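You operate a simulated robot arm through the tools that you are given. There is no shell and no other tool. Be economical: measure what you need, move in short steps, check, and stop when the job is done.

You are at the controls of a simulated two-armed robot. One attempt, no reset.

TASK
Test the trailer lamps: plug in, select tail, clip in the dark lamp, then switch off.
Fine: the big round plug goes in the knobbed yellow box.

It is judged by the outcome, as a careful person would: the job done as asked, and still so three seconds after it is handed in. It fails if anything else is knocked over, pushed out of place, dropped, spilled or broken.

THE ROBOT
Two 7-joint arms with two-finger parallel grippers on one trunk, on a base that drives. Base frame: it is fixed to the floor where the robot stands at the start and does not move with it; the origin is under the middle of the robot, x ahead of it, y to its left, z up. Readings come in m, rad, newtons and seconds.
The left shoulder is at the start at [0.08, 0.131, 0.947], the right one opposite. With the tool pointing down near the work surface each hand reaches from about 0.1 to 0.76 m from the robot's upright axis, wherever it stands, measured 20 degrees to its own side. Places, roughly: black tail lamp [2.3, 0.2, 0.5]; grey tail lamp [2.3, -0.9, 0.5]; lamp dial [0.5, -0.5, 0.5]; yellow box socket [0.6, -0.4, 0.5]. Payload 1.57 kg a hand.
The TCP of each hand is the grasp point between the finger pads, 0.03 m short of the fingertips. In the tool frame z runs along the fingers and y along their closing line. Largest opening 0.11 m; finger width 0.024, thickness 0.012; the body of the gripper, 0.048 by 0.112 m, starts 0.078 m behind the TCP.
Orientation is that of the tool frame in the base frame, as [roll, pitch, yaw] about the fixed x, y, z axes, in that order (R = Rz(yaw) Ry(pitch) Rx(roll)). With the fingers straight down and closing along the base's y, the tool's x points along the base's -x, its y along +y and its z along -z.

THE INTERFACE
- The arms move only by the tool nudge_tool. It takes "left_increments", "right_increments" or both (then of equal length, played together; a hand with none holds still); each is a list of rows, each an object of numbers (a shift or turn left out is 0, a gripper value left out holds the last): "dx", "dy", "dz": the shift along the tool's x, y, z in m; "ax", "ay", "az": the turn, a rotation vector about the tool's x, y, z in rad. In form: [{"dx": .., "dy": .., "dz": .., "ax": .., "ay": .., "az": ..}, ...]. A call has 1 to 10 rows; each row is the pose to reach, as a shift and turn from the pose commanded when the call began, along the tool's axes at that moment. "left_jaw" and "right_jaw" are, for a hand that has rows, the opening, from 0 (shut) to 1 (fully open), set as the call begins (left out, the last holds). Each row takes 0.2 s and may step no farther than 0.05 m and 0.15 rad from the row before; otherwise, or with a gripper value out of range, the whole call is refused. A pose out of reach is approached as far as the arm can. The call stops where the force on the tool passes 50 N (or 10 N more than at its start, if that is more) or the arm is blocked; 0.2 s more then pass. The fingers move at their own pace (about 0.108 m/s each) and stop on an object; they squeeze with about 31 N. The grip force told is the motor's: it shows also when the fingers shut on nothing. Time passes only in rows, and 0.2 s behind the last, so rows that repeat a pose let the fingers close. It gives the time, the measured TCP pose, the force on the tool (base axes), the opening and the grip force at its end, in the units of the frame above (readings bear some noise), with the torque about the TCP (base axes, N m) and any sound that the robot's microphone picked up.
- Cameras (640 x 400 px; columns grow to the right, rows downward): "scene" is now at [-0.0638, -0.0246, 1.4019]; the picture's right is [-0.31, -0.95, 0.00], its down [-0.67, 0.22, -0.71] and it looks along [0.68, -0.22, -0.70] (base axes); focal length 260 px, centre (320, 200). "left" rides on the left gripper at [0.07, -0.016, -0.141] in its tool frame; the picture's right is [0.23, 0.97, 0.00], its down [-0.86, 0.20, -0.48] and it looks along [-0.47, 0.11, 0.88] (tool axes); focal length 222 px, centre (320, 200). "right" rides on the right gripper at [0.07, 0.016, -0.141] in its tool frame; the picture's right is [-0.23, 0.97, 0.00], its down [-0.86, -0.20, -0.48] and it looks along [-0.47, -0.11, 0.88] (tool axes); focal length 222 px, centre (320, 200).
- snapshot(camera): a new picture of that camera. The clock stands still meanwhile.
- base_move(legs): drives the robot by 1 to 6 legs, each [ahead, left, turn to the left] in m, m and rad, along the robot's own axes; the way and the turn of a leg run together, so that a leg with both is an arc; at most 1.5 m and 3.142 rad a leg. The arms and the cameras ride along, it lands a little off, and it stops where it bumps. It gives what a move gives.
- head_to(pan, tilt): turns the head with the scene camera to pan (to the left, within 1.902 rad either way) and tilt (down, from -0.506 to 1.204), counted from straight ahead of the robot. It gives what a move gives.
- pixel_to_xyz(camera, pixels): for up to 12 pixels [column, row] of the newest picture of that camera ("zoom" is the newest enlarged one), the place [x, y, z] in the base frame of the surface seen there, good to about 0.002 m. The clock stands still meanwhile.
- close_up(camera, box): a new picture of the part [left, top, right, bottom] of that camera's present view, enlarged. The clock stands still meanwhile.
- close_job(): hands the job in; it is judged then, once.

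Keep the steps short. Do not move on a guess: measure, check each grasp and each placing, and mend mistakes. In all there are 80 turns and 62 pictures (those below and enlarged ones count). Leave the grippers open and the arms clear of the work at the hand-in unless told otherwise, and finish with a single line.

The tools are called after "Call:" by a JSON object that holds its "op" and its "data". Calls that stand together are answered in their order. nudge_tool: Moves the arms, as the interface text tells. Its arguments: {"type":"object","properties":{"left_increments":{"type":"array","items":{"type":"object","properties":{"dx":{"type":"number"},"dy":{"type":"number"},"dz":{"type":"number"},"ax":{"type":"number"},"ay":{"type":"number"},"az":{"type":"number"}}}},"left_jaw":{"type":"number"},"right_increments":{"type":"array","items":{"type":"object","properties":{"dx":{"type":"number"},"dy":{"type":"number"},"dz":{"type":"number"},"ax":{"type":"number"},"ay":{"type":"number"},"az":{"type":"number"}}}},"right_jaw":{"type":"number"}},"required":[]} The other tools are called the same way: base_move (legs) drives the base; head_to (pan, tilt) turns the head that bears the scene camera; snapshot (camera) takes a picture; pixel_to_xyz (camera, pixels) gives the place of the surface under pixels of a picture; close_up (camera, box) takes an enlarged picture of a part of a camera's view; close_job () hands the job in.

At the start:

```text
time: 0.0
left_eef_pos: [0.551, -0.0642, 0.8787]
left_orientation: [3.14, 0.001, -3.141]
left_force: [0.9, 0.6, 0.5]
left_ft_torque: [0.0, 0.03, -0.02]
left_grip_width: 0.1101
left_grasp_force: 0.0
right_eef_pos: [0.3769, -0.5857, 0.8192]
right_orientation: [-3.14, 0.0, -3.14]
right_force: [-0.3, 0.6, 0.6]
right_ft_torque: [0.0, 0.02, 0.01]
right_grip_width: 0.1098
right_grasp_force: 0.1
robot x, y, heading: [0.0009, 0.001, 0.002]
head pan, tilt: [-0.314, 0.778]
```

scene: 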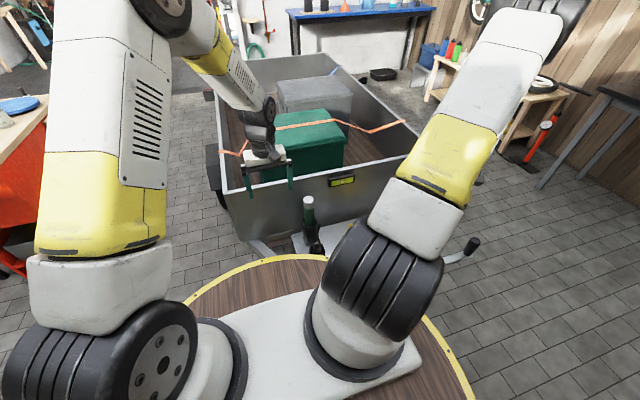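
right: 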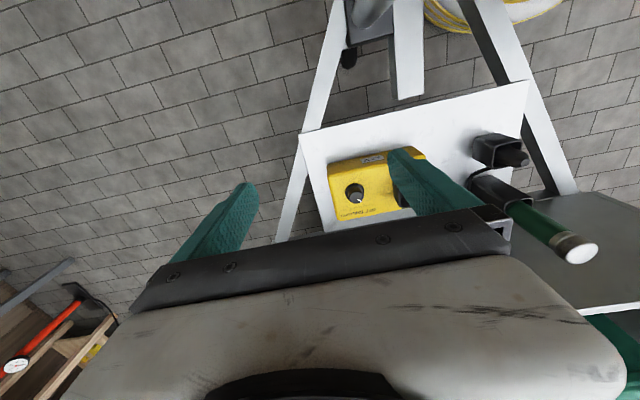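
left: 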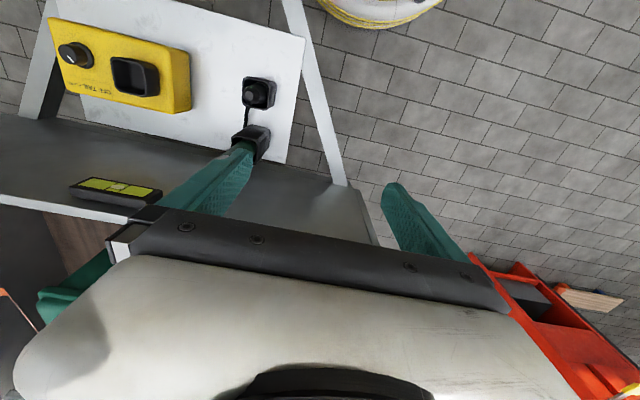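

I see the yellow box with its dial and socket on a white plate in the left view, with black plugs beside it. I'll enlarge both wrist views.

Call:
{"op": "close_up", "data": {"camera": "left", "box": [20, 0, 320, 188]}}

Call:
{"op": "close_up", "data": {"camera": "right", "box": [290, 70, 610, 270]}}

Call:
{"op": "pixel_to_xyz", "data": {"camera": "left", "pixels": [[75, 52], [122, 62], [135, 75], [180, 60], [258, 93], [265, 110], [250, 140], [300, 45], [285, 155], [90, 125], [50, 180], [115, 188]]}}

```text
2.13 times, centred on (170, 94) of left
```

zoom: 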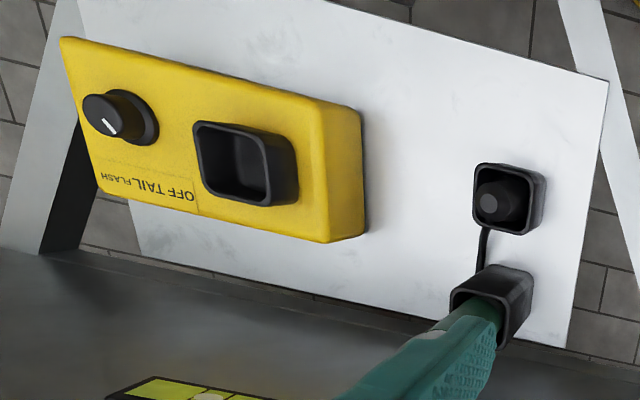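

```text
2.00 times, centred on (450, 170) of right
```

zoom: 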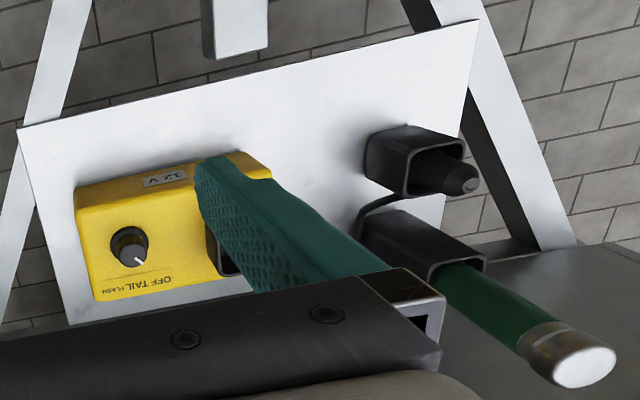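

```text
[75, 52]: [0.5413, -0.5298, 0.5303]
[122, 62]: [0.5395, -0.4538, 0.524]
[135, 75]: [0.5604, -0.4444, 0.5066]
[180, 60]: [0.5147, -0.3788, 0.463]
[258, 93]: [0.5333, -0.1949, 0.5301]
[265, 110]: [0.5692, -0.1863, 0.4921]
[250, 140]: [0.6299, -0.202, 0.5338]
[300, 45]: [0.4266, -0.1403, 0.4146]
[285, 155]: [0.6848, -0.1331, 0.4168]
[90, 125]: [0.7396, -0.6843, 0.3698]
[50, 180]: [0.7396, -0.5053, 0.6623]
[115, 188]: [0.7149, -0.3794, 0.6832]
```

The plate is horizontal at z≈0.415, and two holders carry a black and a green stick-like item. I need clearer views from the head.

Call:
{"op": "close_up", "data": {"camera": "scene", "box": [220, 130, 500, 300]}}

Call:
{"op": "head_to", "data": {"pan": -0.1, "tilt": 1.0}}

Call:
{"op": "snapshot", "data": {"camera": "scene"}}

```text
2.29 times, centred on (360, 215) of scene
```

zoom: 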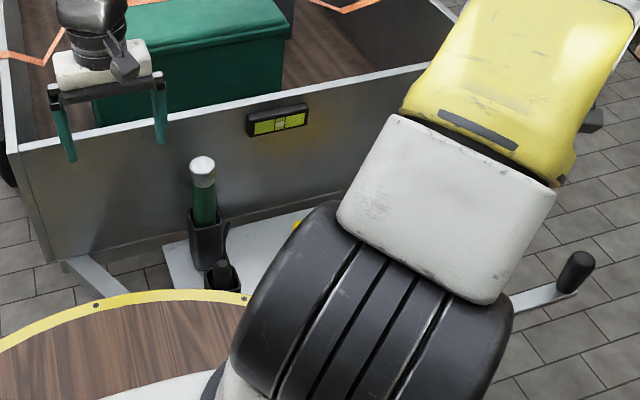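

```text
time: 0.8
left_eef_pos: [0.5502, -0.0653, 0.877]
left_orientation: [-3.141, -0.001, 3.141]
left_force: [0.2, -0.3, 1.1]
left_ft_torque: [-0.01, -0.02, 0.03]
left_grip_width: 0.1098
left_grasp_force: 0.1
right_eef_pos: [0.3777, -0.5854, 0.8181]
right_orientation: [3.141, 0.0, 3.141]
right_force: [-0.5, -0.9, -0.3]
right_ft_torque: [0.03, 0.0, -0.01]
right_grip_width: 0.11
right_grasp_force: 0.0
robot x, y, heading: [-0.0018, 0.0002, 0.002]
head pan, tilt: [-0.099, 1.0]
```

```text
55 pictures are left
```

scene: 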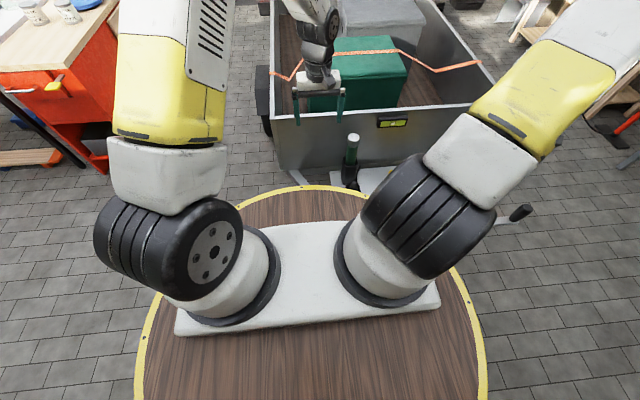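

The head view is blocked by my arm. I'll shift the left hand back and right a bit, so its camera sees the holders and the surroundings from above.

Call:
{"op": "nudge_tool", "data": {"left_increments": [{"dx": 0.04, "dy": -0.02}, {"dx": 0.08, "dy": -0.04}, {"dx": 0.12, "dy": -0.06}, {"dx": 0.14, "dy": -0.06}]}}

Call:
{"op": "snapshot", "data": {"camera": "left"}}

```text
time: 1.8
left_eef_pos: [0.4085, -0.1264, 0.879]
left_orientation: [-3.141, 0.001, 3.141]
left_force: [0.4, -0.5, -0.6]
left_ft_torque: [-0.02, 0.02, -0.01]
left_grip_width: 0.1099
left_grasp_force: 0.1
right_eef_pos: [0.378, -0.5853, 0.8191]
right_orientation: [3.141, -0.001, -3.141]
right_force: [-0.5, 0.3, 0.1]
right_ft_torque: [0.01, 0.03, 0.0]
right_grip_width: 0.1098
right_grasp_force: 0.1
robot x, y, heading: [0.0006, 0.0014, 0.001]
head pan, tilt: [-0.099, 1.0]
```

```text
54 pictures are left
```

left: 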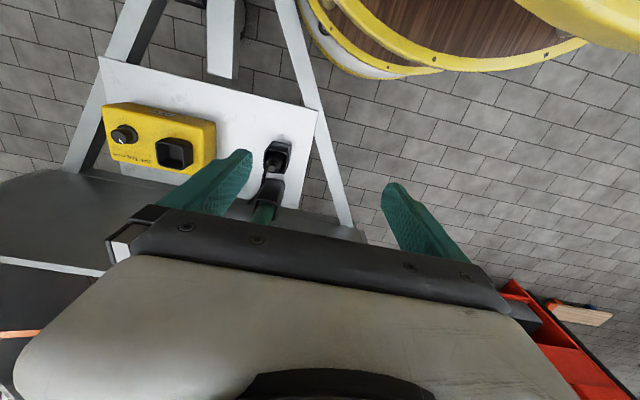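

Call:
{"op": "close_up", "data": {"camera": "left", "box": [90, 40, 350, 220]}}

Call:
{"op": "close_up", "data": {"camera": "left", "box": [230, 120, 330, 230]}}

Call:
{"op": "pixel_to_xyz", "data": {"camera": "left", "pixels": [[272, 164], [265, 150], [290, 148], [260, 165], [265, 180], [282, 180], [262, 215], [263, 195], [175, 155], [215, 122]]}}

```text
2.22 times, centred on (220, 130) of left
```

zoom: 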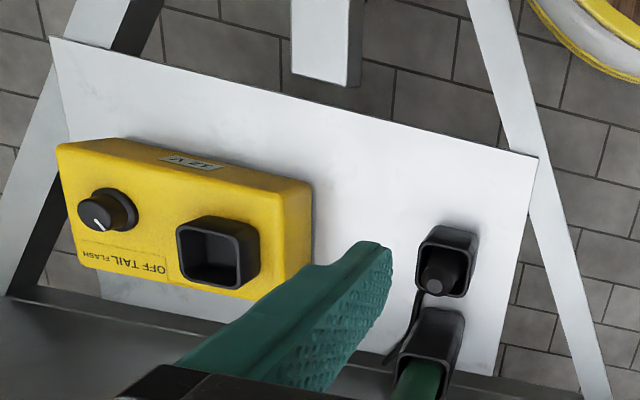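

```text
3.64 times, centred on (280, 175) of left
```

zoom: 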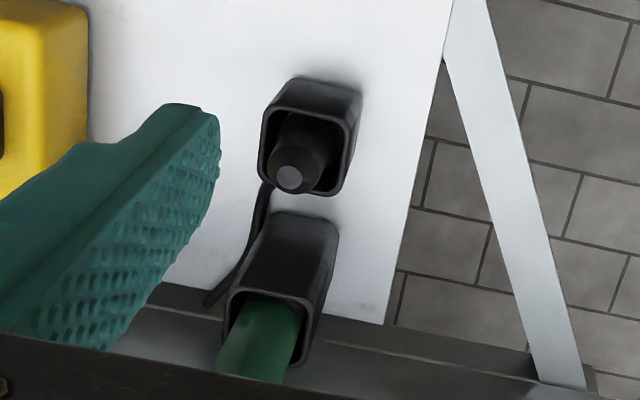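

```text
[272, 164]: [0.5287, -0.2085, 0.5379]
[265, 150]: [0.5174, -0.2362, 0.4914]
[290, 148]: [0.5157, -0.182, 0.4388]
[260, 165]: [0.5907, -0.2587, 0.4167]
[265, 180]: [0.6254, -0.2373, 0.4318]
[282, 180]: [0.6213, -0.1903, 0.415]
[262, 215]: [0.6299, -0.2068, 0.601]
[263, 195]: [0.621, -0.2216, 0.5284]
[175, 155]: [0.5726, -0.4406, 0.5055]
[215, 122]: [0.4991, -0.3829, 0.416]
```

The black plug stands in the rear holder with its cord going down, and the green item's height matters for clearance. I measure it from the scene view.

Call:
{"op": "close_up", "data": {"camera": "scene", "box": [320, 120, 420, 200]}}

Call:
{"op": "pixel_to_xyz", "data": {"camera": "scene", "pixels": [[353, 136], [353, 140], [351, 158], [350, 168], [350, 178]]}}

```text
5.00 times, centred on (370, 160) of scene
```

zoom: 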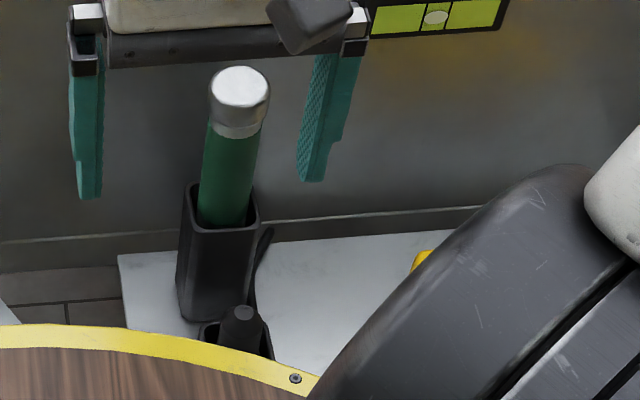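

```text
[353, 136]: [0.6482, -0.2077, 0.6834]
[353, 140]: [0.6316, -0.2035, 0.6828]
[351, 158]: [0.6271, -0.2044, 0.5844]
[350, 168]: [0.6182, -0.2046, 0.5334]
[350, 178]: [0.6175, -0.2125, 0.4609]
```

Green item: top z≈0.683, axis around (0.635, −0.205). I hover the left hand above the black plug to measure it.

Call:
{"op": "pixel_to_xyz", "data": {"camera": "zoom", "pixels": [[266, 235], [255, 265], [250, 290], [243, 312], [243, 335]]}}

Call:
{"op": "nudge_tool", "data": {"left_increments": [{"dx": -0.03, "dy": -0.02, "dz": 0.02}, {"dx": -0.06, "dy": -0.04, "dz": 0.05}, {"dx": -0.09, "dy": -0.06, "dz": 0.08}, {"dx": -0.12, "dy": -0.075, "dz": 0.11}, {"dx": -0.12, "dy": -0.075, "dz": 0.14}]}}

Call:
{"op": "snapshot", "data": {"camera": "left"}}

```text
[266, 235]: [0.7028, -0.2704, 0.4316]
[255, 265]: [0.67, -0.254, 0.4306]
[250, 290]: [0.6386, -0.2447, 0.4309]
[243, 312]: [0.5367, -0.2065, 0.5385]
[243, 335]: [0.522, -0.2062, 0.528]
```

```text
time: 3.0
left_eef_pos: [0.5291, -0.1994, 0.7408]
left_orientation: [3.141, 0.0, 3.141]
left_force: [0.6, -0.7, 0.6]
left_ft_torque: [0.01, 0.02, -0.01]
left_grip_width: 0.1099
left_grasp_force: 0.0
right_eef_pos: [0.3764, -0.5857, 0.8183]
right_orientation: [-3.14, -0.001, 3.141]
right_force: [0.5, 0.1, -0.5]
right_ft_torque: [-0.04, 0.02, 0.02]
right_grip_width: 0.1099
right_grasp_force: 0.0
robot x, y, heading: [-0.0017, 0.0015, -0.001]
head pan, tilt: [-0.099, 1.0]
```

```text
50 pictures are left
```

left: 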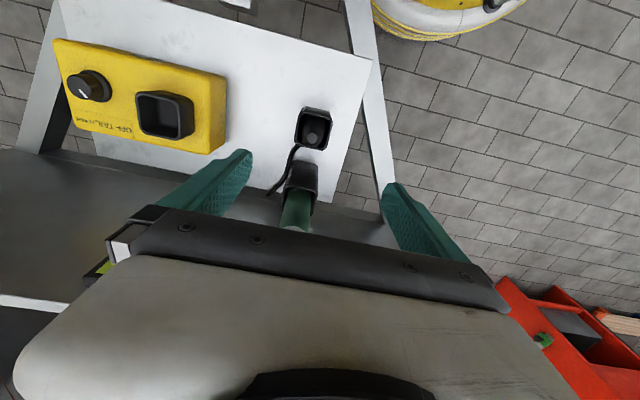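

Call:
{"op": "close_up", "data": {"camera": "left", "box": [270, 90, 370, 170]}}

Call:
{"op": "pixel_to_xyz", "data": {"camera": "zoom", "pixels": [[272, 305], [272, 270], [232, 300], [310, 305], [215, 290], [310, 350], [225, 160], [380, 180], [360, 340], [190, 320], [200, 250], [275, 225]]}}

```text
5.00 times, centred on (320, 130) of left
```

zoom: 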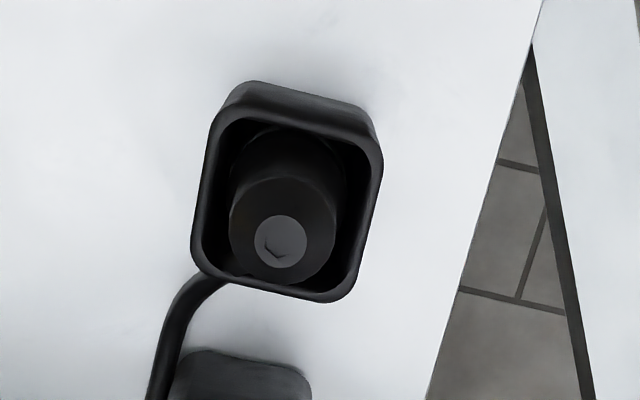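

```text
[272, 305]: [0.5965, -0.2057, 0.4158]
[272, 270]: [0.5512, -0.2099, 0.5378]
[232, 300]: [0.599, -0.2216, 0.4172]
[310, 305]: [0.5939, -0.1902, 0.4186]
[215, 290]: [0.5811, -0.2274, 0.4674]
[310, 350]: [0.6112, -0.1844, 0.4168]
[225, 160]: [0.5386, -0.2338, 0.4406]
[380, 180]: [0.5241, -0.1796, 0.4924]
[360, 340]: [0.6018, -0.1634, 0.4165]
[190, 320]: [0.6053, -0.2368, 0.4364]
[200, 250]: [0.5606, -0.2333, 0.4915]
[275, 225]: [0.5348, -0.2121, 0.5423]
```

Call:
{"op": "pixel_to_xyz", "data": {"camera": "zoom", "pixels": [[233, 230], [333, 230], [280, 183], [280, 240], [262, 278], [240, 255], [325, 255], [345, 180], [237, 160], [290, 135], [370, 200], [210, 180]]}}

Call:
{"op": "close_up", "data": {"camera": "right", "box": [450, 120, 610, 220]}}

Call:
{"op": "pixel_to_xyz", "data": {"camera": "zoom", "pixels": [[250, 130], [285, 145], [180, 150]]}}

```text
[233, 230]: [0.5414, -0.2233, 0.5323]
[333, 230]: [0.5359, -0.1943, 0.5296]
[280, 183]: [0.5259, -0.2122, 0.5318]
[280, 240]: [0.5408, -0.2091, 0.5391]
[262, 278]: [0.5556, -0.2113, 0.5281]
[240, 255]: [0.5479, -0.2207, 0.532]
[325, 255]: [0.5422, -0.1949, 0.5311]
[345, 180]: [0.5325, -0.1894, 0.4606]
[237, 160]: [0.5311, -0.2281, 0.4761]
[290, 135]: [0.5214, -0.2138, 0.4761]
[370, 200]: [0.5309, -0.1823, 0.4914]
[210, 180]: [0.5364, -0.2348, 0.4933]
```

```text
4.00 times, centred on (530, 170) of right
```

zoom: 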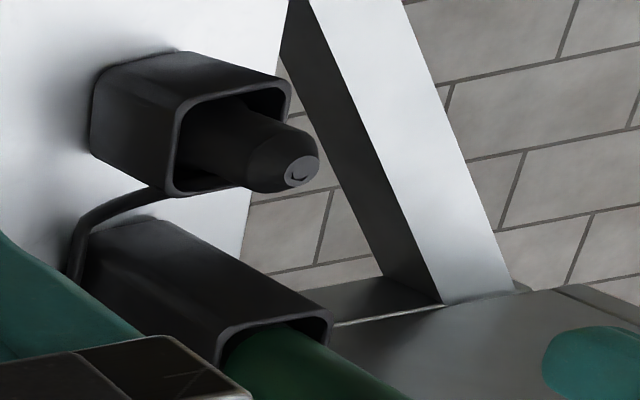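

```text
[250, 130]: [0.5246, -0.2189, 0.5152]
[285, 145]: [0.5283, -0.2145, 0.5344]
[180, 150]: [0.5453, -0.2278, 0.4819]
```

The plug: top z≈0.54, centre ≈(0.540,−0.209), diameter 0.03 at top and ~0.038 lower; rim at 0.492. Now the box's socket and knob.

Call:
{"op": "close_up", "data": {"camera": "left", "box": [40, 30, 240, 160]}}

Call:
{"op": "pixel_to_xyz", "data": {"camera": "zoom", "pixels": [[310, 205], [485, 222], [495, 335], [335, 318], [410, 275], [330, 260], [480, 280], [400, 215], [400, 330], [150, 170], [135, 190], [350, 370]]}}

```text
3.08 times, centred on (140, 95) of left
```

zoom: 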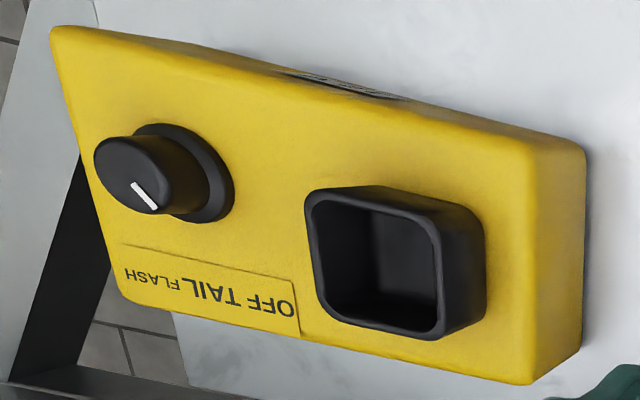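

```text
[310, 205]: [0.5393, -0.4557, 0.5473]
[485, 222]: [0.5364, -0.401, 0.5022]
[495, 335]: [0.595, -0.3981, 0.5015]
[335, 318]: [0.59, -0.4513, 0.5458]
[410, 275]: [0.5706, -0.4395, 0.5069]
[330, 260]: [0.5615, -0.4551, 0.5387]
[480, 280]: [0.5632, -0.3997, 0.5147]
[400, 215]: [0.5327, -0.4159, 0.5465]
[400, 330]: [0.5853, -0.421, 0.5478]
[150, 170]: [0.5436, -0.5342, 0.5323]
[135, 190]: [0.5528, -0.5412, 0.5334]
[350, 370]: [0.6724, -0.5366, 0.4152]
```

Socket: rim z≈0.547, centre ≈(0.562,−0.428), floor ≈0.507. The dial is at ≈(0.545,−0.537), pointer toward OFF. Now I lower the left hand around the plug, fingertips just above the holder rim.

Call:
{"op": "nudge_tool", "data": {"left_increments": [{"dx": -0.011, "dy": -0.0095, "dz": 0.04}, {"dx": -0.011, "dy": -0.0095, "dz": 0.08}, {"dx": -0.011, "dy": -0.0095, "dz": 0.12}, {"dx": -0.011, "dy": -0.0095, "dz": 0.16}, {"dx": -0.011, "dy": -0.0095, "dz": 0.19}, {"dx": -0.011, "dy": -0.0095, "dz": 0.211}, {"dx": -0.011, "dy": -0.0095, "dz": 0.211}]}}

Call:
{"op": "snapshot", "data": {"camera": "left"}}

```text
time: 4.5
left_eef_pos: [0.5412, -0.208, 0.5269]
left_orientation: [3.141, 0.0, 3.14]
left_force: [-0.2, 0.9, -0.2]
left_ft_torque: [-0.01, 0.0, 0.03]
left_grip_width: 0.11
left_grasp_force: 0.0
right_eef_pos: [0.3764, -0.5872, 0.8185]
right_orientation: [-3.141, 0.001, -3.141]
right_force: [-0.2, -0.3, 0.3]
right_ft_torque: [-0.02, 0.03, 0.0]
right_grip_width: 0.1101
right_grasp_force: 0.1
robot x, y, heading: [0.0009, -0.0001, -0.001]
head pan, tilt: [-0.099, 1.0]
```

```text
46 pictures are left
```

left: 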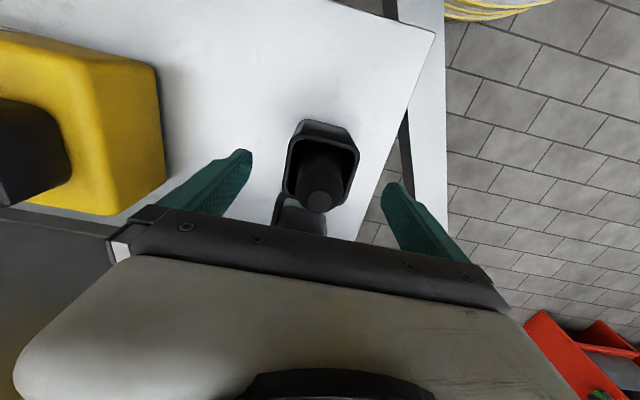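

The plug is between the fingers and nothing is touching; close the jaw.

Call:
{"op": "nudge_tool", "data": {"left_increments": [{}, {}, {}, {}], "left_jaw": 0.0}}

```text
time: 5.5
left_eef_pos: [0.5396, -0.2087, 0.5278]
left_orientation: [-3.14, -0.001, -3.141]
left_force: [0.5, -0.9, 0.0]
left_ft_torque: [-0.02, 0.01, -0.02]
left_grip_width: 0.0342
left_grasp_force: 30.1
right_eef_pos: [0.3769, -0.5856, 0.8185]
right_orientation: [3.14, -0.001, 3.141]
right_force: [0.6, 0.0, 0.3]
right_ft_torque: [0.0, -0.01, -0.01]
right_grip_width: 0.1101
right_grasp_force: 0.1
robot x, y, heading: [-0.0007, 0.0009, -0.001]
head pan, tilt: [-0.099, 1.0]
```

Gripped (0.034 m). Lift straight up.

Call:
{"op": "nudge_tool", "data": {"left_increments": [{"dz": -0.02}, {"dz": -0.05}, {"dz": -0.08}, {"dz": -0.11}, {"dz": -0.14}, {"dz": -0.14}]}}

Call:
{"op": "snapshot", "data": {"camera": "left"}}

Call:
{"op": "snapshot", "data": {"camera": "right"}}

```text
time: 7.0
left_eef_pos: [0.5403, -0.21, 0.6667]
left_orientation: [3.141, 0.0, -3.14]
left_force: [-0.3, 0.2, -0.4]
left_ft_torque: [-0.03, 0.01, -0.01]
left_grip_width: 0.0345
left_grasp_force: 30.8
right_eef_pos: [0.3774, -0.5864, 0.8185]
right_orientation: [-3.141, -0.001, 3.142]
right_force: [-0.2, -0.8, 1.3]
right_ft_torque: [0.02, 0.02, 0.02]
right_grip_width: 0.1101
right_grasp_force: 0.1
robot x, y, heading: [0.0006, -0.002, 0.001]
head pan, tilt: [-0.099, 1.0]
```

```text
45 pictures are left
```

left: 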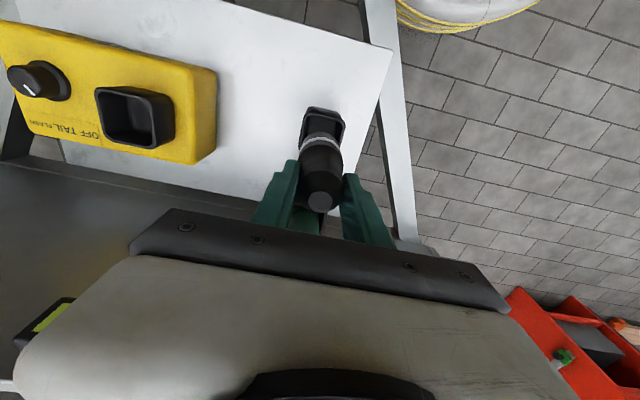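

```text
44 pictures are left
```

right: 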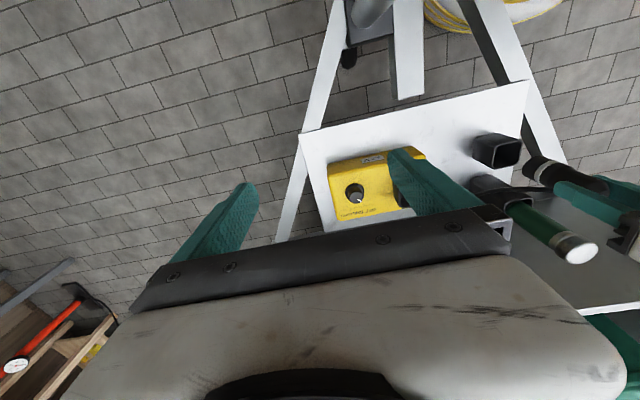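

Call:
{"op": "close_up", "data": {"camera": "right", "box": [460, 110, 640, 220]}}

Call:
{"op": "pixel_to_xyz", "data": {"camera": "zoom", "pixels": [[255, 195], [290, 240], [330, 245], [265, 165], [240, 215]]}}

Call:
{"op": "close_up", "data": {"camera": "left", "box": [240, 80, 400, 240]}}

Call:
{"op": "pixel_to_xyz", "data": {"camera": "zoom", "pixels": [[320, 150], [318, 140], [260, 150], [320, 200], [330, 120], [395, 160]]}}

```text
3.56 times, centred on (550, 165) of right
```

zoom: 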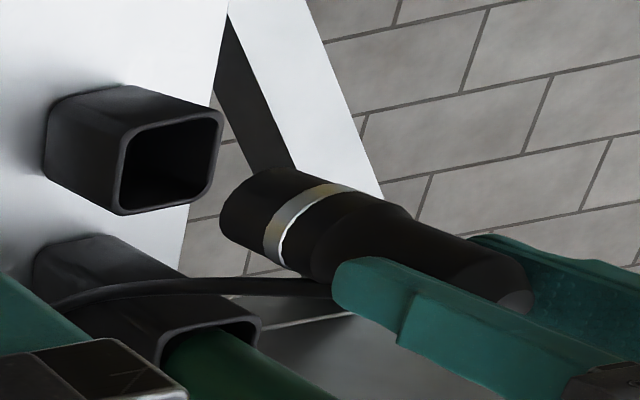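

```text
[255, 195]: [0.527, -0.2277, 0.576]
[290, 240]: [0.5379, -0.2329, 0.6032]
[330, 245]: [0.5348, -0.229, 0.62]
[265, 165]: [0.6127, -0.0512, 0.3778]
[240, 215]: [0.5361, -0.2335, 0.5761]
```

```text
2.50 times, centred on (320, 160) of left
```

zoom: 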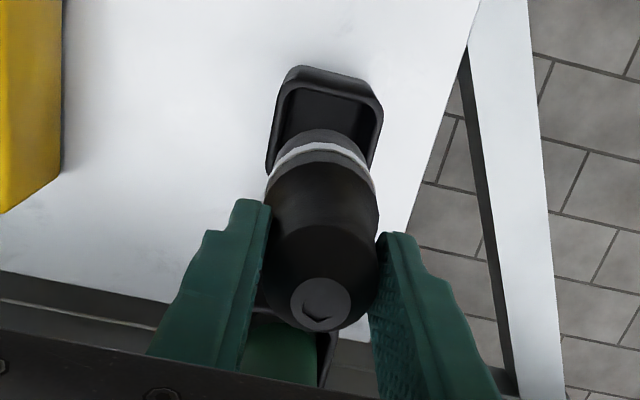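

```text
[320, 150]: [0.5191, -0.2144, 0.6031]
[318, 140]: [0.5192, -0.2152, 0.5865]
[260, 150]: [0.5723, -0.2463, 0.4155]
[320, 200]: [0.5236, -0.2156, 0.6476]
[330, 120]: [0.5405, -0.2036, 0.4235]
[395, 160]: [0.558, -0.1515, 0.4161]
```

Plug held vertically; its bottom is ≈0.57 (0.095 below TCP), about 0.04 across. I measure the socket rim more precisely before moving there.

Call:
{"op": "close_up", "data": {"camera": "left", "box": [80, 70, 190, 160]}}

Call:
{"op": "pixel_to_xyz", "data": {"camera": "zoom", "pixels": [[95, 200], [110, 200], [120, 300], [300, 105], [300, 118], [440, 240], [405, 240], [300, 415], [290, 395], [200, 100], [200, 385], [385, 150]]}}

```text
4.44 times, centred on (135, 115) of left
```

zoom: 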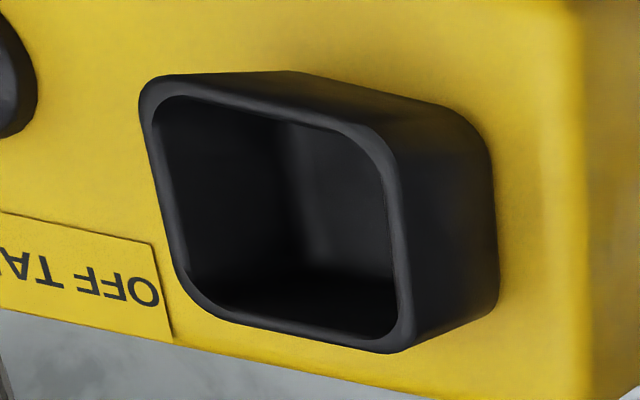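

```text
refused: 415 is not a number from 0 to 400
```

Call:
{"op": "pixel_to_xyz", "data": {"camera": "zoom", "pixels": [[146, 150], [170, 250], [260, 100], [350, 128], [388, 180], [400, 280], [300, 336], [230, 312], [390, 230], [270, 180], [300, 290], [157, 190]]}}

```text
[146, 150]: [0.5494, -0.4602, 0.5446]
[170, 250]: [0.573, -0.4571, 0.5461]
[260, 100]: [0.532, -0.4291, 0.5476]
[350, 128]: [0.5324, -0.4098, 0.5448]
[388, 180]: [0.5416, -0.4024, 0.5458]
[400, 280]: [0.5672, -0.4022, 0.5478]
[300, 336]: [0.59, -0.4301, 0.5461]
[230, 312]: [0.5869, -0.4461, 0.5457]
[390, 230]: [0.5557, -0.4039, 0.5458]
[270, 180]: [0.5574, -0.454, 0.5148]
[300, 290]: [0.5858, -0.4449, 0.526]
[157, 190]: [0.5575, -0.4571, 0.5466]
```

Socket centre (0.5605, −0.4305), inner ≈0.049 square; good play. I carry the plug over it, slightly raised.

Call:
{"op": "nudge_tool", "data": {"left_increments": [{"dz": -0.02}, {"dx": -0.004, "dy": -0.045, "dz": -0.025}, {"dx": -0.008, "dy": -0.09, "dz": -0.025}, {"dx": -0.012, "dy": -0.135, "dz": -0.025}, {"dx": -0.016, "dy": -0.18, "dz": -0.025}, {"dx": -0.0205, "dy": -0.2205, "dz": -0.025}, {"dx": -0.0205, "dy": -0.2205, "dz": -0.025}]}}

Call:
{"op": "snapshot", "data": {"camera": "left"}}

Call:
{"op": "snapshot", "data": {"camera": "right"}}

```text
time: 8.6
left_eef_pos: [0.5455, -0.4042, 0.6916]
left_orientation: [-3.141, 0.001, 3.14]
left_force: [0.5, -0.4, -1.8]
left_ft_torque: [0.03, 0.01, 0.0]
left_grip_width: 0.0342
left_grasp_force: 30.8
left hand out of reach, approached as far as the arm can: row 6, 7
right_eef_pos: [0.3767, -0.5857, 0.8192]
right_orientation: [3.139, 0.0, -3.141]
right_force: [0.0, -0.7, -0.2]
right_ft_torque: [0.0, 0.01, 0.05]
right_grip_width: 0.1101
right_grasp_force: 0.2
robot x, y, heading: [0.0007, 0.0022, 0.002]
head pan, tilt: [-0.099, 1.0]
```

```text
40 pictures are left
```

left: 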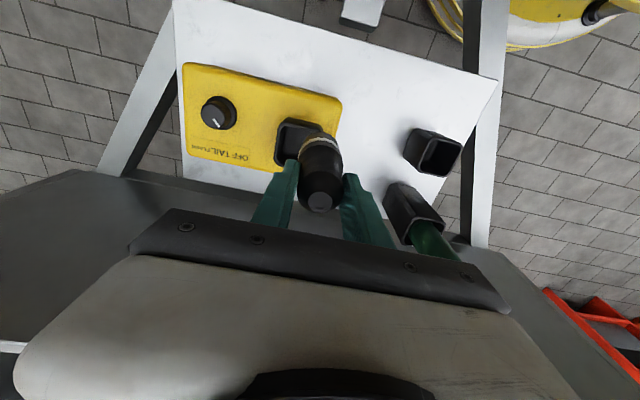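

```text
39 pictures are left
```

right: 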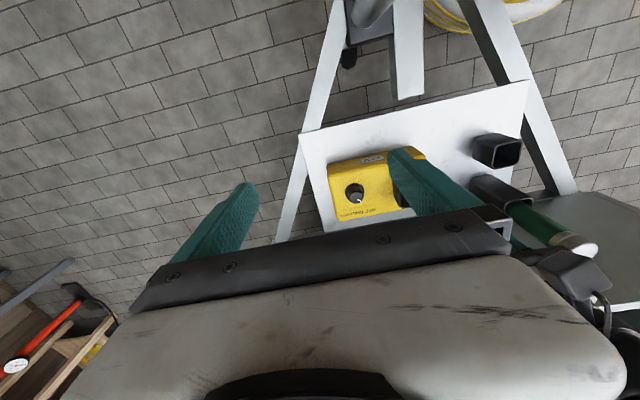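

The left arm falls ~0.03 m short. I bring the plug back leftward, then turn the robot in place to the right by 0.3 rad so the socket comes in reach.

Call:
{"op": "nudge_tool", "data": {"left_increments": [{"dx": 0.0, "dy": 0.04}, {"dx": 0.0, "dy": 0.08}, {"dx": 0.0, "dy": 0.12}, {"dx": 0.0, "dy": 0.16}, {"dx": 0.0, "dy": 0.18}]}}

Call:
{"op": "base_move", "data": {"legs": [[0, 0, -0.3]]}}

Call:
{"op": "snapshot", "data": {"camera": "left"}}

```text
time: 9.8
left_eef_pos: [0.6341, -0.2989, 0.6579]
left_orientation: [3.138, -0.004, 3.141]
left_force: [-0.6, -0.2, -0.6]
left_ft_torque: [-0.05, -0.03, 0.02]
left_grip_width: 0.0343
left_grasp_force: 30.6
left hand out of reach, approached as far as the arm can: row 1, 2, 3, 4, 5
right_eef_pos: [0.377, -0.5864, 0.8186]
right_orientation: [-3.141, 0.0, 3.14]
right_force: [0.7, 0.1, -0.8]
right_ft_torque: [0.0, -0.02, -0.01]
right_grip_width: 0.1099
right_grasp_force: 0.0
robot x, y, heading: [0.0027, -0.004, -0.002]
head pan, tilt: [-0.099, 1.0]
```

```text
time: 11.1
left_eef_pos: [0.5114, -0.4763, 0.6581]
left_orientation: [3.138, -0.002, 2.834]
left_force: [-0.1, -0.2, -1.3]
left_ft_torque: [0.01, 0.01, -0.01]
left_grip_width: 0.0345
left_grasp_force: 30.8
right_eef_pos: [0.1826, -0.6726, 0.8195]
right_orientation: [3.141, 0.001, 2.833]
right_force: [0.8, 0.9, 0.2]
right_ft_torque: [-0.01, 0.0, 0.0]
right_grip_width: 0.1101
right_grasp_force: 0.0
robot x, y, heading: [-0.0017, -0.0033, -0.311]
head pan, tilt: [-0.099, 1.0]
```

```text
38 pictures are left
```

left: 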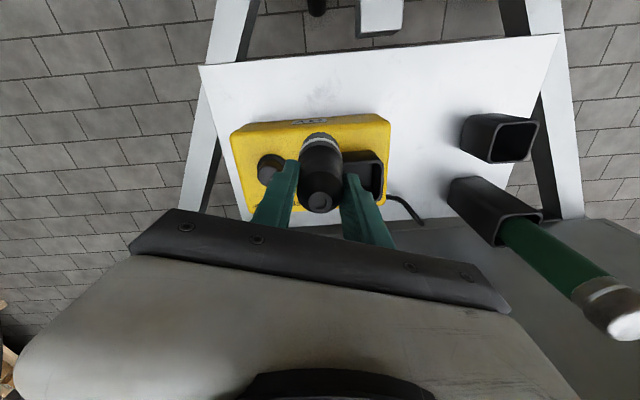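

The arm took a detour through its reach limit, but nothing was hit. Plug is at (0.511,−0.476), bottom ≈0.563, still above the rim. I raise by 0.02 to check that commands follow truly.

Call:
{"op": "nudge_tool", "data": {"left_increments": [{"dz": -0.01}, {"dz": -0.02}, {"dz": -0.02}]}}

```text
time: 11.9
left_eef_pos: [0.5145, -0.4787, 0.6761]
left_orientation: [3.136, -0.006, 2.835]
left_force: [0.6, -0.3, -1.2]
left_ft_torque: [0.0, 0.0, 0.01]
left_grip_width: 0.0345
left_grasp_force: 30.9
left hand out of reach, approached as far as the arm can: row 2, 3
right_eef_pos: [0.1816, -0.6725, 0.8194]
right_orientation: [-3.141, 0.0, 2.834]
right_force: [0.5, 0.4, -0.1]
right_ft_torque: [-0.02, -0.01, -0.01]
right_grip_width: 0.1101
right_grasp_force: 0.1
robot x, y, heading: [-0.0001, -0.0, -0.306]
head pan, tilt: [-0.099, 1.0]
```

Still at the reach limit. I'll bring the plug inward and to the robot's left (keeping clear of the green item), then turn further right.

Call:
{"op": "nudge_tool", "data": {"left_increments": [{"dx": 0.04}, {"dx": 0.08, "dy": 0.02}, {"dx": 0.114, "dy": 0.05}, {"dx": 0.114, "dy": 0.095}, {"dx": 0.114, "dy": 0.14}, {"dx": 0.114, "dy": 0.185}, {"dx": 0.114, "dy": 0.23}, {"dx": 0.114, "dy": 0.275}, {"dx": 0.114, "dy": 0.32}, {"dx": 0.114, "dy": 0.36}]}}

```text
time: 14.0
left_eef_pos: [0.6905, -0.2886, 0.6181]
left_orientation: [-3.138, -0.009, 2.827]
left_force: [-16.8, 7.4, 17.9]
left_ft_torque: [-0.66, -0.91, 0.15]
left_grip_width: 0.0474
left_grasp_force: 31.1
left hand out of reach, approached as far as the arm can: row 1, 2, 3, 4, 5, 6, 7, 8, 9, 10
right_eef_pos: [0.1805, -0.6722, 0.8186]
right_orientation: [-3.141, 0.001, 2.835]
right_force: [0.8, 0.8, 0.0]
right_ft_torque: [0.0, 0.01, 0.0]
right_grip_width: 0.11
right_grasp_force: 0.0
robot x, y, heading: [-0.0021, -0.002, -0.307]
head pan, tilt: [-0.099, 1.0]
stopped in row 10 (left hand): the force on the tool passed its limit at 107 N (the readings are from after the stop); the commanded pose is now the measured one
```

The arm slid outward instead and touched something. I stop and look.

Call:
{"op": "snapshot", "data": {"camera": "left"}}

Call:
{"op": "snapshot", "data": {"camera": "scene"}}

```text
37 pictures are left
```

left: 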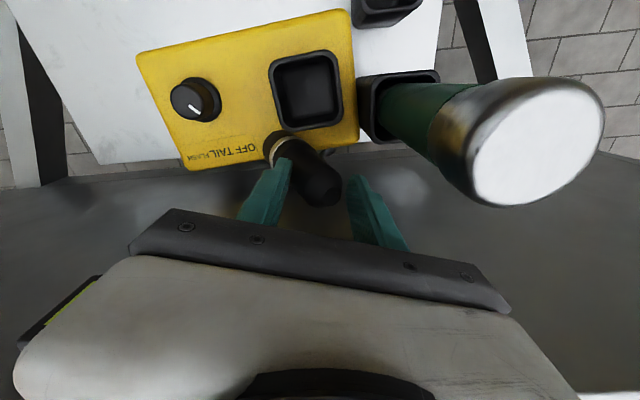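

```text
36 pictures are left
```

scene: 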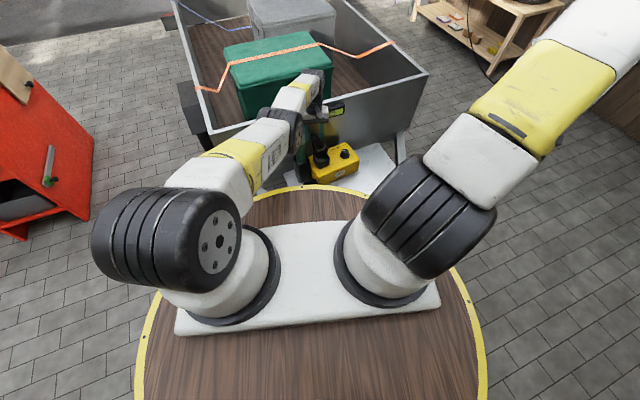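

The arm is fully stretched and the plug tipped in the grip against the box edge; the green item is still in its holder. I back off gently: up and slightly in.

Call:
{"op": "nudge_tool", "data": {"left_increments": [{"dx": 0.01, "dz": -0.01}, {"dx": 0.02, "dz": -0.02}, {"dx": 0.025, "dy": -0.01, "dz": -0.03}]}}

Call:
{"op": "close_up", "data": {"camera": "left", "box": [100, 0, 640, 260]}}

```text
time: 14.8
left_eef_pos: [0.687, -0.3048, 0.6378]
left_orientation: [-3.14, -0.009, 2.824]
left_force: [0.2, 0.7, -1.4]
left_ft_torque: [-0.03, 0.0, -0.02]
left_grip_width: 0.0337
left_grasp_force: 30.9
left hand out of reach, approached as far as the arm can: row 1, 2, 3
right_eef_pos: [0.1826, -0.6734, 0.8187]
right_orientation: [-3.14, 0.0, 2.834]
right_force: [-0.3, -0.6, 0.1]
right_ft_torque: [0.02, 0.03, -0.03]
right_grip_width: 0.1099
right_grasp_force: 0.2
robot x, y, heading: [0.0002, -0.0016, -0.305]
head pan, tilt: [-0.099, 1.0]
```

```text
1.19 times, centred on (370, 130) of left
```

zoom: 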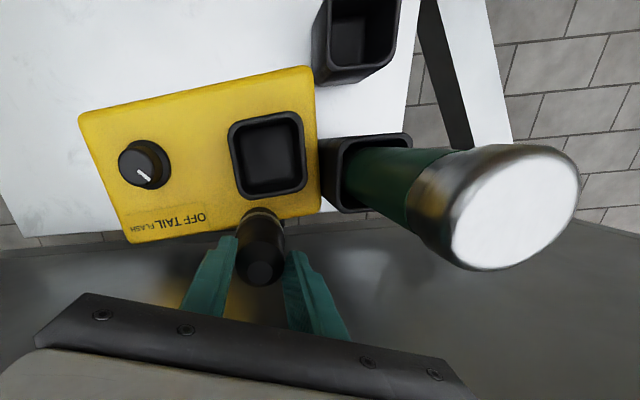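

Force is gone. The elbow seems locked straight; raising the hand loosens it, so I go straight up by 0.10.

Call:
{"op": "nudge_tool", "data": {"left_increments": [{"dz": -0.03}, {"dz": -0.06}, {"dz": -0.09}, {"dz": -0.12}, {"dz": -0.12}]}}

```text
time: 16.0
left_eef_pos: [0.7078, -0.32, 0.754]
left_orientation: [-3.14, -0.011, 2.824]
left_force: [-0.3, -0.5, -0.4]
left_ft_torque: [-0.02, 0.03, -0.02]
left_grip_width: 0.034
left_grasp_force: 31.0
left hand out of reach, approached as far as the arm can: row 1, 2, 3, 4, 5
right_eef_pos: [0.1822, -0.6727, 0.8177]
right_orientation: [3.141, -0.001, 2.836]
right_force: [0.4, 0.3, -0.7]
right_ft_torque: [-0.01, 0.02, -0.02]
right_grip_width: 0.11
right_grasp_force: 0.0
robot x, y, heading: [0.0012, -0.0016, -0.304]
head pan, tilt: [-0.099, 1.0]
```

The arm keeps sliding on its full-stretch sphere, elbow locked at straight. I raise further well above everything, then try pulling in with a tilt included.

Call:
{"op": "nudge_tool", "data": {"left_increments": [{"dz": -0.04}, {"dz": -0.08}, {"dz": -0.12}, {"dz": -0.16}, {"dz": -0.16, "dx": -0.03}, {"dz": -0.16, "dx": -0.06}, {"dz": -0.16, "dx": -0.03}, {"dz": -0.16, "dx": 0.01}, {"dz": -0.16, "dx": 0.05}, {"dz": -0.16, "dx": 0.1}]}}

```text
time: 18.2
left_eef_pos: [0.6877, -0.3478, 0.9226]
left_orientation: [-3.139, -0.009, 2.827]
left_force: [0.9, 0.8, -1.5]
left_ft_torque: [0.02, 0.04, 0.02]
left_grip_width: 0.034
left_grasp_force: 30.7
left hand out of reach, approached as far as the arm can: row 1, 2, 3, 5, 6, 7, 8, 9, 10
right_eef_pos: [0.1831, -0.6728, 0.8179]
right_orientation: [-3.141, 0.001, 2.836]
right_force: [-0.9, 0.2, -0.1]
right_ft_torque: [0.01, 0.0, 0.01]
right_grip_width: 0.11
right_grasp_force: 0.0
robot x, y, heading: [-0.0, 0.0025, -0.308]
head pan, tilt: [-0.099, 1.0]
```

Call:
{"op": "snapshot", "data": {"camera": "scene"}}

Call:
{"op": "snapshot", "data": {"camera": "left"}}

```text
34 pictures are left
```

scene: 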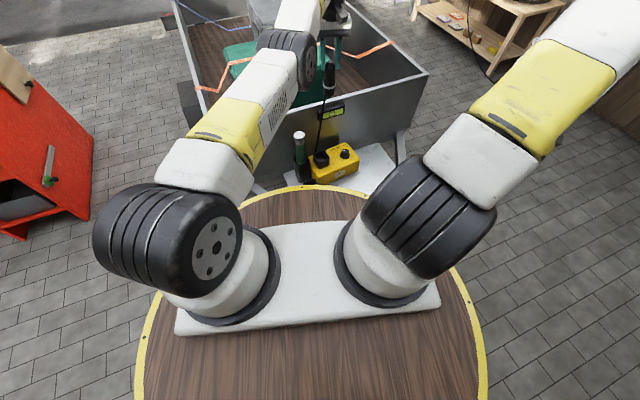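

```text
33 pictures are left
```

left: 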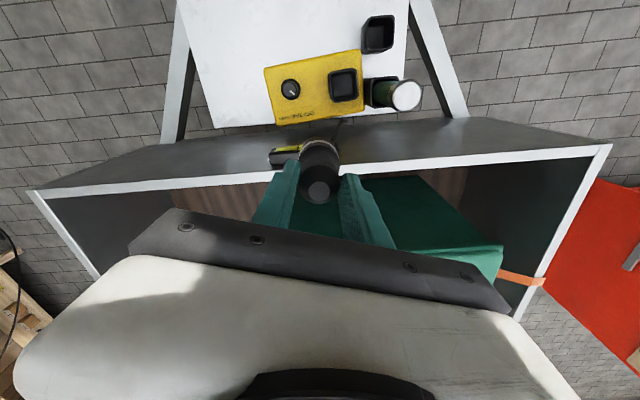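

The cord hangs freely. Likely the elbow only bends when the hand swings right/down, so I command in + right + slightly down while high over everything.

Call:
{"op": "nudge_tool", "data": {"left_increments": [{"dx": 0.0, "dy": -0.04, "dz": 0.01}, {"dx": 0.01, "dy": -0.08, "dz": 0.02}, {"dx": 0.03, "dy": -0.11, "dz": 0.03}, {"dx": 0.06, "dy": -0.13, "dz": 0.04}, {"dx": 0.09, "dy": -0.15, "dz": 0.05}, {"dx": 0.12, "dy": -0.15, "dz": 0.05}]}}

```text
time: 19.6
left_eef_pos: [0.5484, -0.4827, 0.8756]
left_orientation: [-3.141, -0.011, 2.83]
left_force: [0.0, 0.6, -0.9]
left_ft_torque: [-0.01, 0.01, -0.01]
left_grip_width: 0.0339
left_grasp_force: 30.9
left hand out of reach, approached as far as the arm can: row 1, 2, 3, 5, 6
right_eef_pos: [0.183, -0.6733, 0.8178]
right_orientation: [-3.141, 0.0, 2.834]
right_force: [0.1, 0.0, 0.1]
right_ft_torque: [0.02, 0.0, 0.02]
right_grip_width: 0.1102
right_grasp_force: 0.0
robot x, y, heading: [-0.0017, -0.0019, -0.308]
head pan, tilt: [-0.099, 1.0]
```

Not freed yet, though it gave a few millimetres inward. I test a sustained inward pull from here, at a safe height.

Call:
{"op": "nudge_tool", "data": {"left_increments": [{"dx": 0.04}, {"dx": 0.08}, {"dx": 0.12}, {"dx": 0.12}, {"dx": 0.12}, {"dx": 0.12}, {"dx": 0.12}, {"dx": 0.12}]}}

```text
time: 21.4
left_eef_pos: [0.4777, -0.5264, 0.8904]
left_orientation: [-3.14, -0.011, 2.826]
left_force: [0.4, 0.6, -0.8]
left_ft_torque: [0.01, -0.02, -0.01]
left_grip_width: 0.0341
left_grasp_force: 30.9
left hand out of reach, approached as far as the arm can: row 1, 2, 3, 4, 5, 6, 7, 8
right_eef_pos: [0.1816, -0.6727, 0.8185]
right_orientation: [-3.142, 0.001, 2.836]
right_force: [0.0, 0.0, -0.5]
right_ft_torque: [0.0, -0.02, -0.01]
right_grip_width: 0.1098
right_grasp_force: 0.0
robot x, y, heading: [-0.0034, -0.0003, -0.305]
head pan, tilt: [-0.099, 1.0]
```

Same sphere again. Tilting the hand should force the elbow to share the motion: I tip the fingertips inward in steps of 0.12 rad, then see whether the arm bends.

Call:
{"op": "nudge_tool", "data": {"left_increments": [{"ax": -0.08, "ay": 0.09}, {"ax": -0.16, "ay": 0.18}, {"ax": -0.24, "ay": 0.27}, {"ax": -0.32, "ay": 0.36}, {"ax": -0.32, "ay": 0.36}, {"ax": -0.32, "ay": 0.36}]}}

```text
time: 22.8
left_eef_pos: [0.4219, -0.4329, 0.8795]
left_orientation: [2.811, -0.364, 2.884]
left_force: [-0.5, -0.8, -0.6]
left_ft_torque: [0.0, -0.02, -0.01]
left_grip_width: 0.0341
left_grasp_force: 30.8
left hand out of reach, approached as far as the arm can: row 1, 2, 3, 4, 5, 6
right_eef_pos: [0.1819, -0.6729, 0.818]
right_orientation: [-3.141, -0.001, 2.832]
right_force: [0.0, 0.3, -0.4]
right_ft_torque: [-0.02, -0.02, 0.01]
right_grip_width: 0.11
right_grasp_force: 0.1
robot x, y, heading: [0.001, -0.0026, -0.313]
head pan, tilt: [-0.099, 1.0]
```

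The elbow bent: the hand came inward ~0.1 m. I hold to let it converge.

Call:
{"op": "nudge_tool", "data": {"left_increments": [{}, {}, {}, {}]}}

```text
time: 23.8
left_eef_pos: [0.4222, -0.4331, 0.8813]
left_orientation: [2.81, -0.361, 2.885]
left_force: [-0.2, -0.4, -1.0]
left_ft_torque: [0.0, -0.02, 0.01]
left_grip_width: 0.0341
left_grasp_force: 30.9
right_eef_pos: [0.1819, -0.6728, 0.8181]
right_orientation: [3.14, 0.0, 2.836]
right_force: [0.1, -0.5, -0.4]
right_ft_torque: [-0.01, -0.01, 0.01]
right_grip_width: 0.11
right_grasp_force: 0.0
robot x, y, heading: [-0.0019, -0.0014, -0.307]
head pan, tilt: [-0.099, 1.0]
```

Converged. Now I untilt the hand back to vertical.

Call:
{"op": "nudge_tool", "data": {"left_increments": [{"ax": 0.08, "ay": -0.09}, {"ax": 0.16, "ay": -0.18}, {"ax": 0.24, "ay": -0.27}, {"ax": 0.32, "ay": -0.36}, {"ax": 0.32, "ay": -0.36}]}}

```text
time: 25.0
left_eef_pos: [0.4784, -0.5255, 0.8836]
left_orientation: [-3.14, -0.009, 2.825]
left_force: [0.0, -0.5, -1.3]
left_ft_torque: [0.0, 0.04, 0.0]
left_grip_width: 0.034
left_grasp_force: 30.4
left hand out of reach, approached as far as the arm can: row 1, 2, 3, 4, 5
right_eef_pos: [0.1818, -0.6734, 0.8183]
right_orientation: [3.141, 0.0, 2.834]
right_force: [-0.1, -0.1, -0.4]
right_ft_torque: [0.02, 0.01, -0.01]
right_grip_width: 0.1099
right_grasp_force: 0.1
robot x, y, heading: [-0.0031, -0.001, -0.31]
head pan, tilt: [-0.099, 1.0]
```

Vertical again it slides back out, so a wrist limit plays in at this far-right bearing. I tilt again, shift the hand to the robot's left while tilted, and will untilt there.

Call:
{"op": "nudge_tool", "data": {"left_increments": [{"ax": -0.08, "ay": 0.09}, {"ax": -0.16, "ay": 0.18}, {"ax": -0.24, "ay": 0.27}, {"ax": -0.32, "ay": 0.36}, {"ax": -0.32, "ay": 0.36}, {"ax": -0.32, "ay": 0.36, "dy": 0.04}, {"ax": -0.32, "ay": 0.36, "dy": 0.08}, {"ax": -0.32, "ay": 0.36, "dy": 0.12}, {"ax": -0.32, "ay": 0.36, "dy": 0.16}, {"ax": -0.32, "ay": 0.36, "dy": 0.2}]}}

```text
time: 27.2
left_eef_pos: [0.5495, -0.3451, 0.8832]
left_orientation: [2.811, -0.364, 2.885]
left_force: [-1.7, -0.3, -0.7]
left_ft_torque: [0.01, -0.01, -0.01]
left_grip_width: 0.034
left_grasp_force: 30.9
left hand out of reach, approached as far as the arm can: row 1, 2, 3, 4, 5, 6, 7, 8, 9, 10
right_eef_pos: [0.1828, -0.673, 0.8186]
right_orientation: [-3.141, 0.0, 2.835]
right_force: [-0.3, 0.5, -0.7]
right_ft_torque: [0.04, -0.02, -0.01]
right_grip_width: 0.1101
right_grasp_force: 0.2
robot x, y, heading: [-0.0006, 0.001, -0.308]
head pan, tilt: [-0.099, 1.0]
```

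Commands restart from the achieved pose each time, and the elbow remains straight. An elbow-up arm should flex on a downward move, so I try mostly down plus inward in the free space between box and green item.

Call:
{"op": "nudge_tool", "data": {"left_increments": [{"dx": 0.002, "dy": -0.004, "dz": 0.044}, {"dx": 0.004, "dy": -0.009, "dz": 0.088}, {"dx": 0.02, "dy": 0.0, "dz": 0.12}, {"dx": 0.05, "dy": 0.015, "dz": 0.14}, {"dx": 0.05, "dy": 0.015, "dz": 0.14}]}}

```text
time: 28.4
left_eef_pos: [0.4746, -0.268, 0.7844]
left_orientation: [2.813, -0.362, 2.885]
left_force: [0.2, -1.0, -0.6]
left_ft_torque: [-0.02, -0.01, -0.02]
left_grip_width: 0.0341
left_grasp_force: 31.1
right_eef_pos: [0.1818, -0.6739, 0.8188]
right_orientation: [3.141, 0.0, 2.833]
right_force: [-0.6, -0.5, 0.8]
right_ft_torque: [-0.01, -0.02, -0.01]
right_grip_width: 0.1099
right_grasp_force: 0.1
robot x, y, heading: [0.0012, -0.0022, -0.302]
head pan, tilt: [-0.099, 1.0]
```

The elbow is bent now: all rows reached, TCP (0.475,−0.268,0.784). I untilt the hand.

Call:
{"op": "nudge_tool", "data": {"left_increments": [{"ax": 0.08, "ay": -0.09}, {"ax": 0.16, "ay": -0.18}, {"ax": 0.24, "ay": -0.27}, {"ax": 0.32, "ay": -0.36}, {"ax": 0.32, "ay": -0.36}]}}

```text
time: 29.6
left_eef_pos: [0.4732, -0.2658, 0.7848]
left_orientation: [-3.139, -0.006, 2.827]
left_force: [0.2, 0.8, -1.7]
left_ft_torque: [0.01, 0.01, 0.02]
left_grip_width: 0.0336
left_grasp_force: 31.0
right_eef_pos: [0.1831, -0.6734, 0.8188]
right_orientation: [-3.14, -0.001, 2.834]
right_force: [-1.2, -0.7, 1.2]
right_ft_torque: [-0.03, -0.03, 0.0]
right_grip_width: 0.1099
right_grasp_force: 0.1
robot x, y, heading: [0.0017, -0.0011, -0.306]
head pan, tilt: [-0.099, 1.0]
```

Good. I shift left 0.15 and then turn the robot −0.45 rad.

Call:
{"op": "nudge_tool", "data": {"left_increments": [{"dy": 0.04}, {"dy": 0.08}, {"dy": 0.12}, {"dy": 0.15}, {"dy": 0.15}]}}

Call:
{"op": "base_move", "data": {"legs": [[0, 0, -0.45]]}}

Call:
{"op": "head_to", "data": {"pan": 0.1, "tilt": 1.1}}

Call:
{"op": "snapshot", "data": {"camera": "scene"}}

Call:
{"op": "snapshot", "data": {"camera": "left"}}

```text
time: 30.8
left_eef_pos: [0.52, -0.1249, 0.7823]
left_orientation: [-3.141, -0.008, 2.826]
left_force: [0.6, 0.0, -0.3]
left_ft_torque: [0.02, 0.0, -0.04]
left_grip_width: 0.0336
left_grasp_force: 30.6
right_eef_pos: [0.1816, -0.6744, 0.8187]
right_orientation: [3.141, 0.001, 2.832]
right_force: [0.1, -1.5, -0.1]
right_ft_torque: [-0.02, 0.03, 0.01]
right_grip_width: 0.11
right_grasp_force: 0.0
robot x, y, heading: [0.0, 0.0004, -0.312]
head pan, tilt: [-0.099, 1.0]
```

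```text
time: 32.5
left_eef_pos: [0.4156, -0.3363, 0.7828]
left_orientation: [-3.138, -0.006, 2.381]
left_force: [0.4, 0.1, -1.0]
left_ft_torque: [-0.02, 0.03, 0.02]
left_grip_width: 0.0338
left_grasp_force: 30.7
right_eef_pos: [-0.1269, -0.6853, 0.8185]
right_orientation: [-3.14, 0.0, 2.387]
right_force: [0.1, -0.3, -0.2]
right_ft_torque: [-0.02, -0.02, -0.02]
right_grip_width: 0.1101
right_grasp_force: 0.2
robot x, y, heading: [-0.0008, -0.0025, -0.754]
head pan, tilt: [-0.099, 1.0]
```

```text
time: 33.2
left_eef_pos: [0.4158, -0.3371, 0.7848]
left_orientation: [-3.138, -0.007, 2.381]
left_force: [0.4, -0.3, -1.0]
left_ft_torque: [0.01, 0.04, -0.02]
left_grip_width: 0.0341
left_grasp_force: 30.8
right_eef_pos: [-0.1259, -0.6859, 0.8181]
right_orientation: [-3.141, 0.0, 2.388]
right_force: [0.0, -0.2, -0.2]
right_ft_torque: [-0.04, 0.02, -0.03]
right_grip_width: 0.1102
right_grasp_force: 0.0
robot x, y, heading: [0.0002, 0.0022, -0.757]
head pan, tilt: [0.099, 1.1]
```

```text
32 pictures are left
```

scene: 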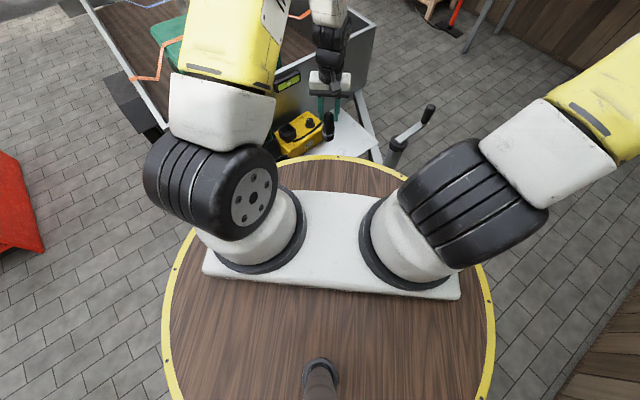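

```text
31 pictures are left
```

left: 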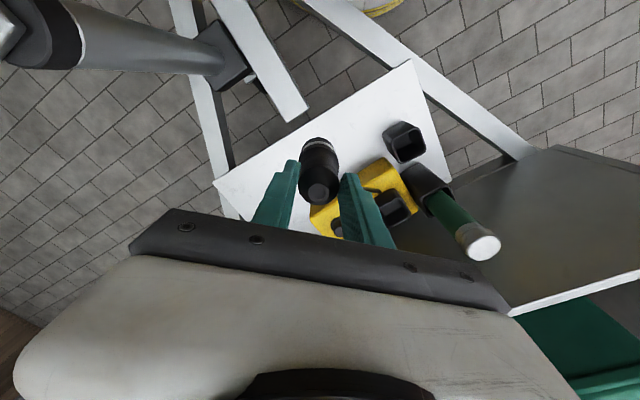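

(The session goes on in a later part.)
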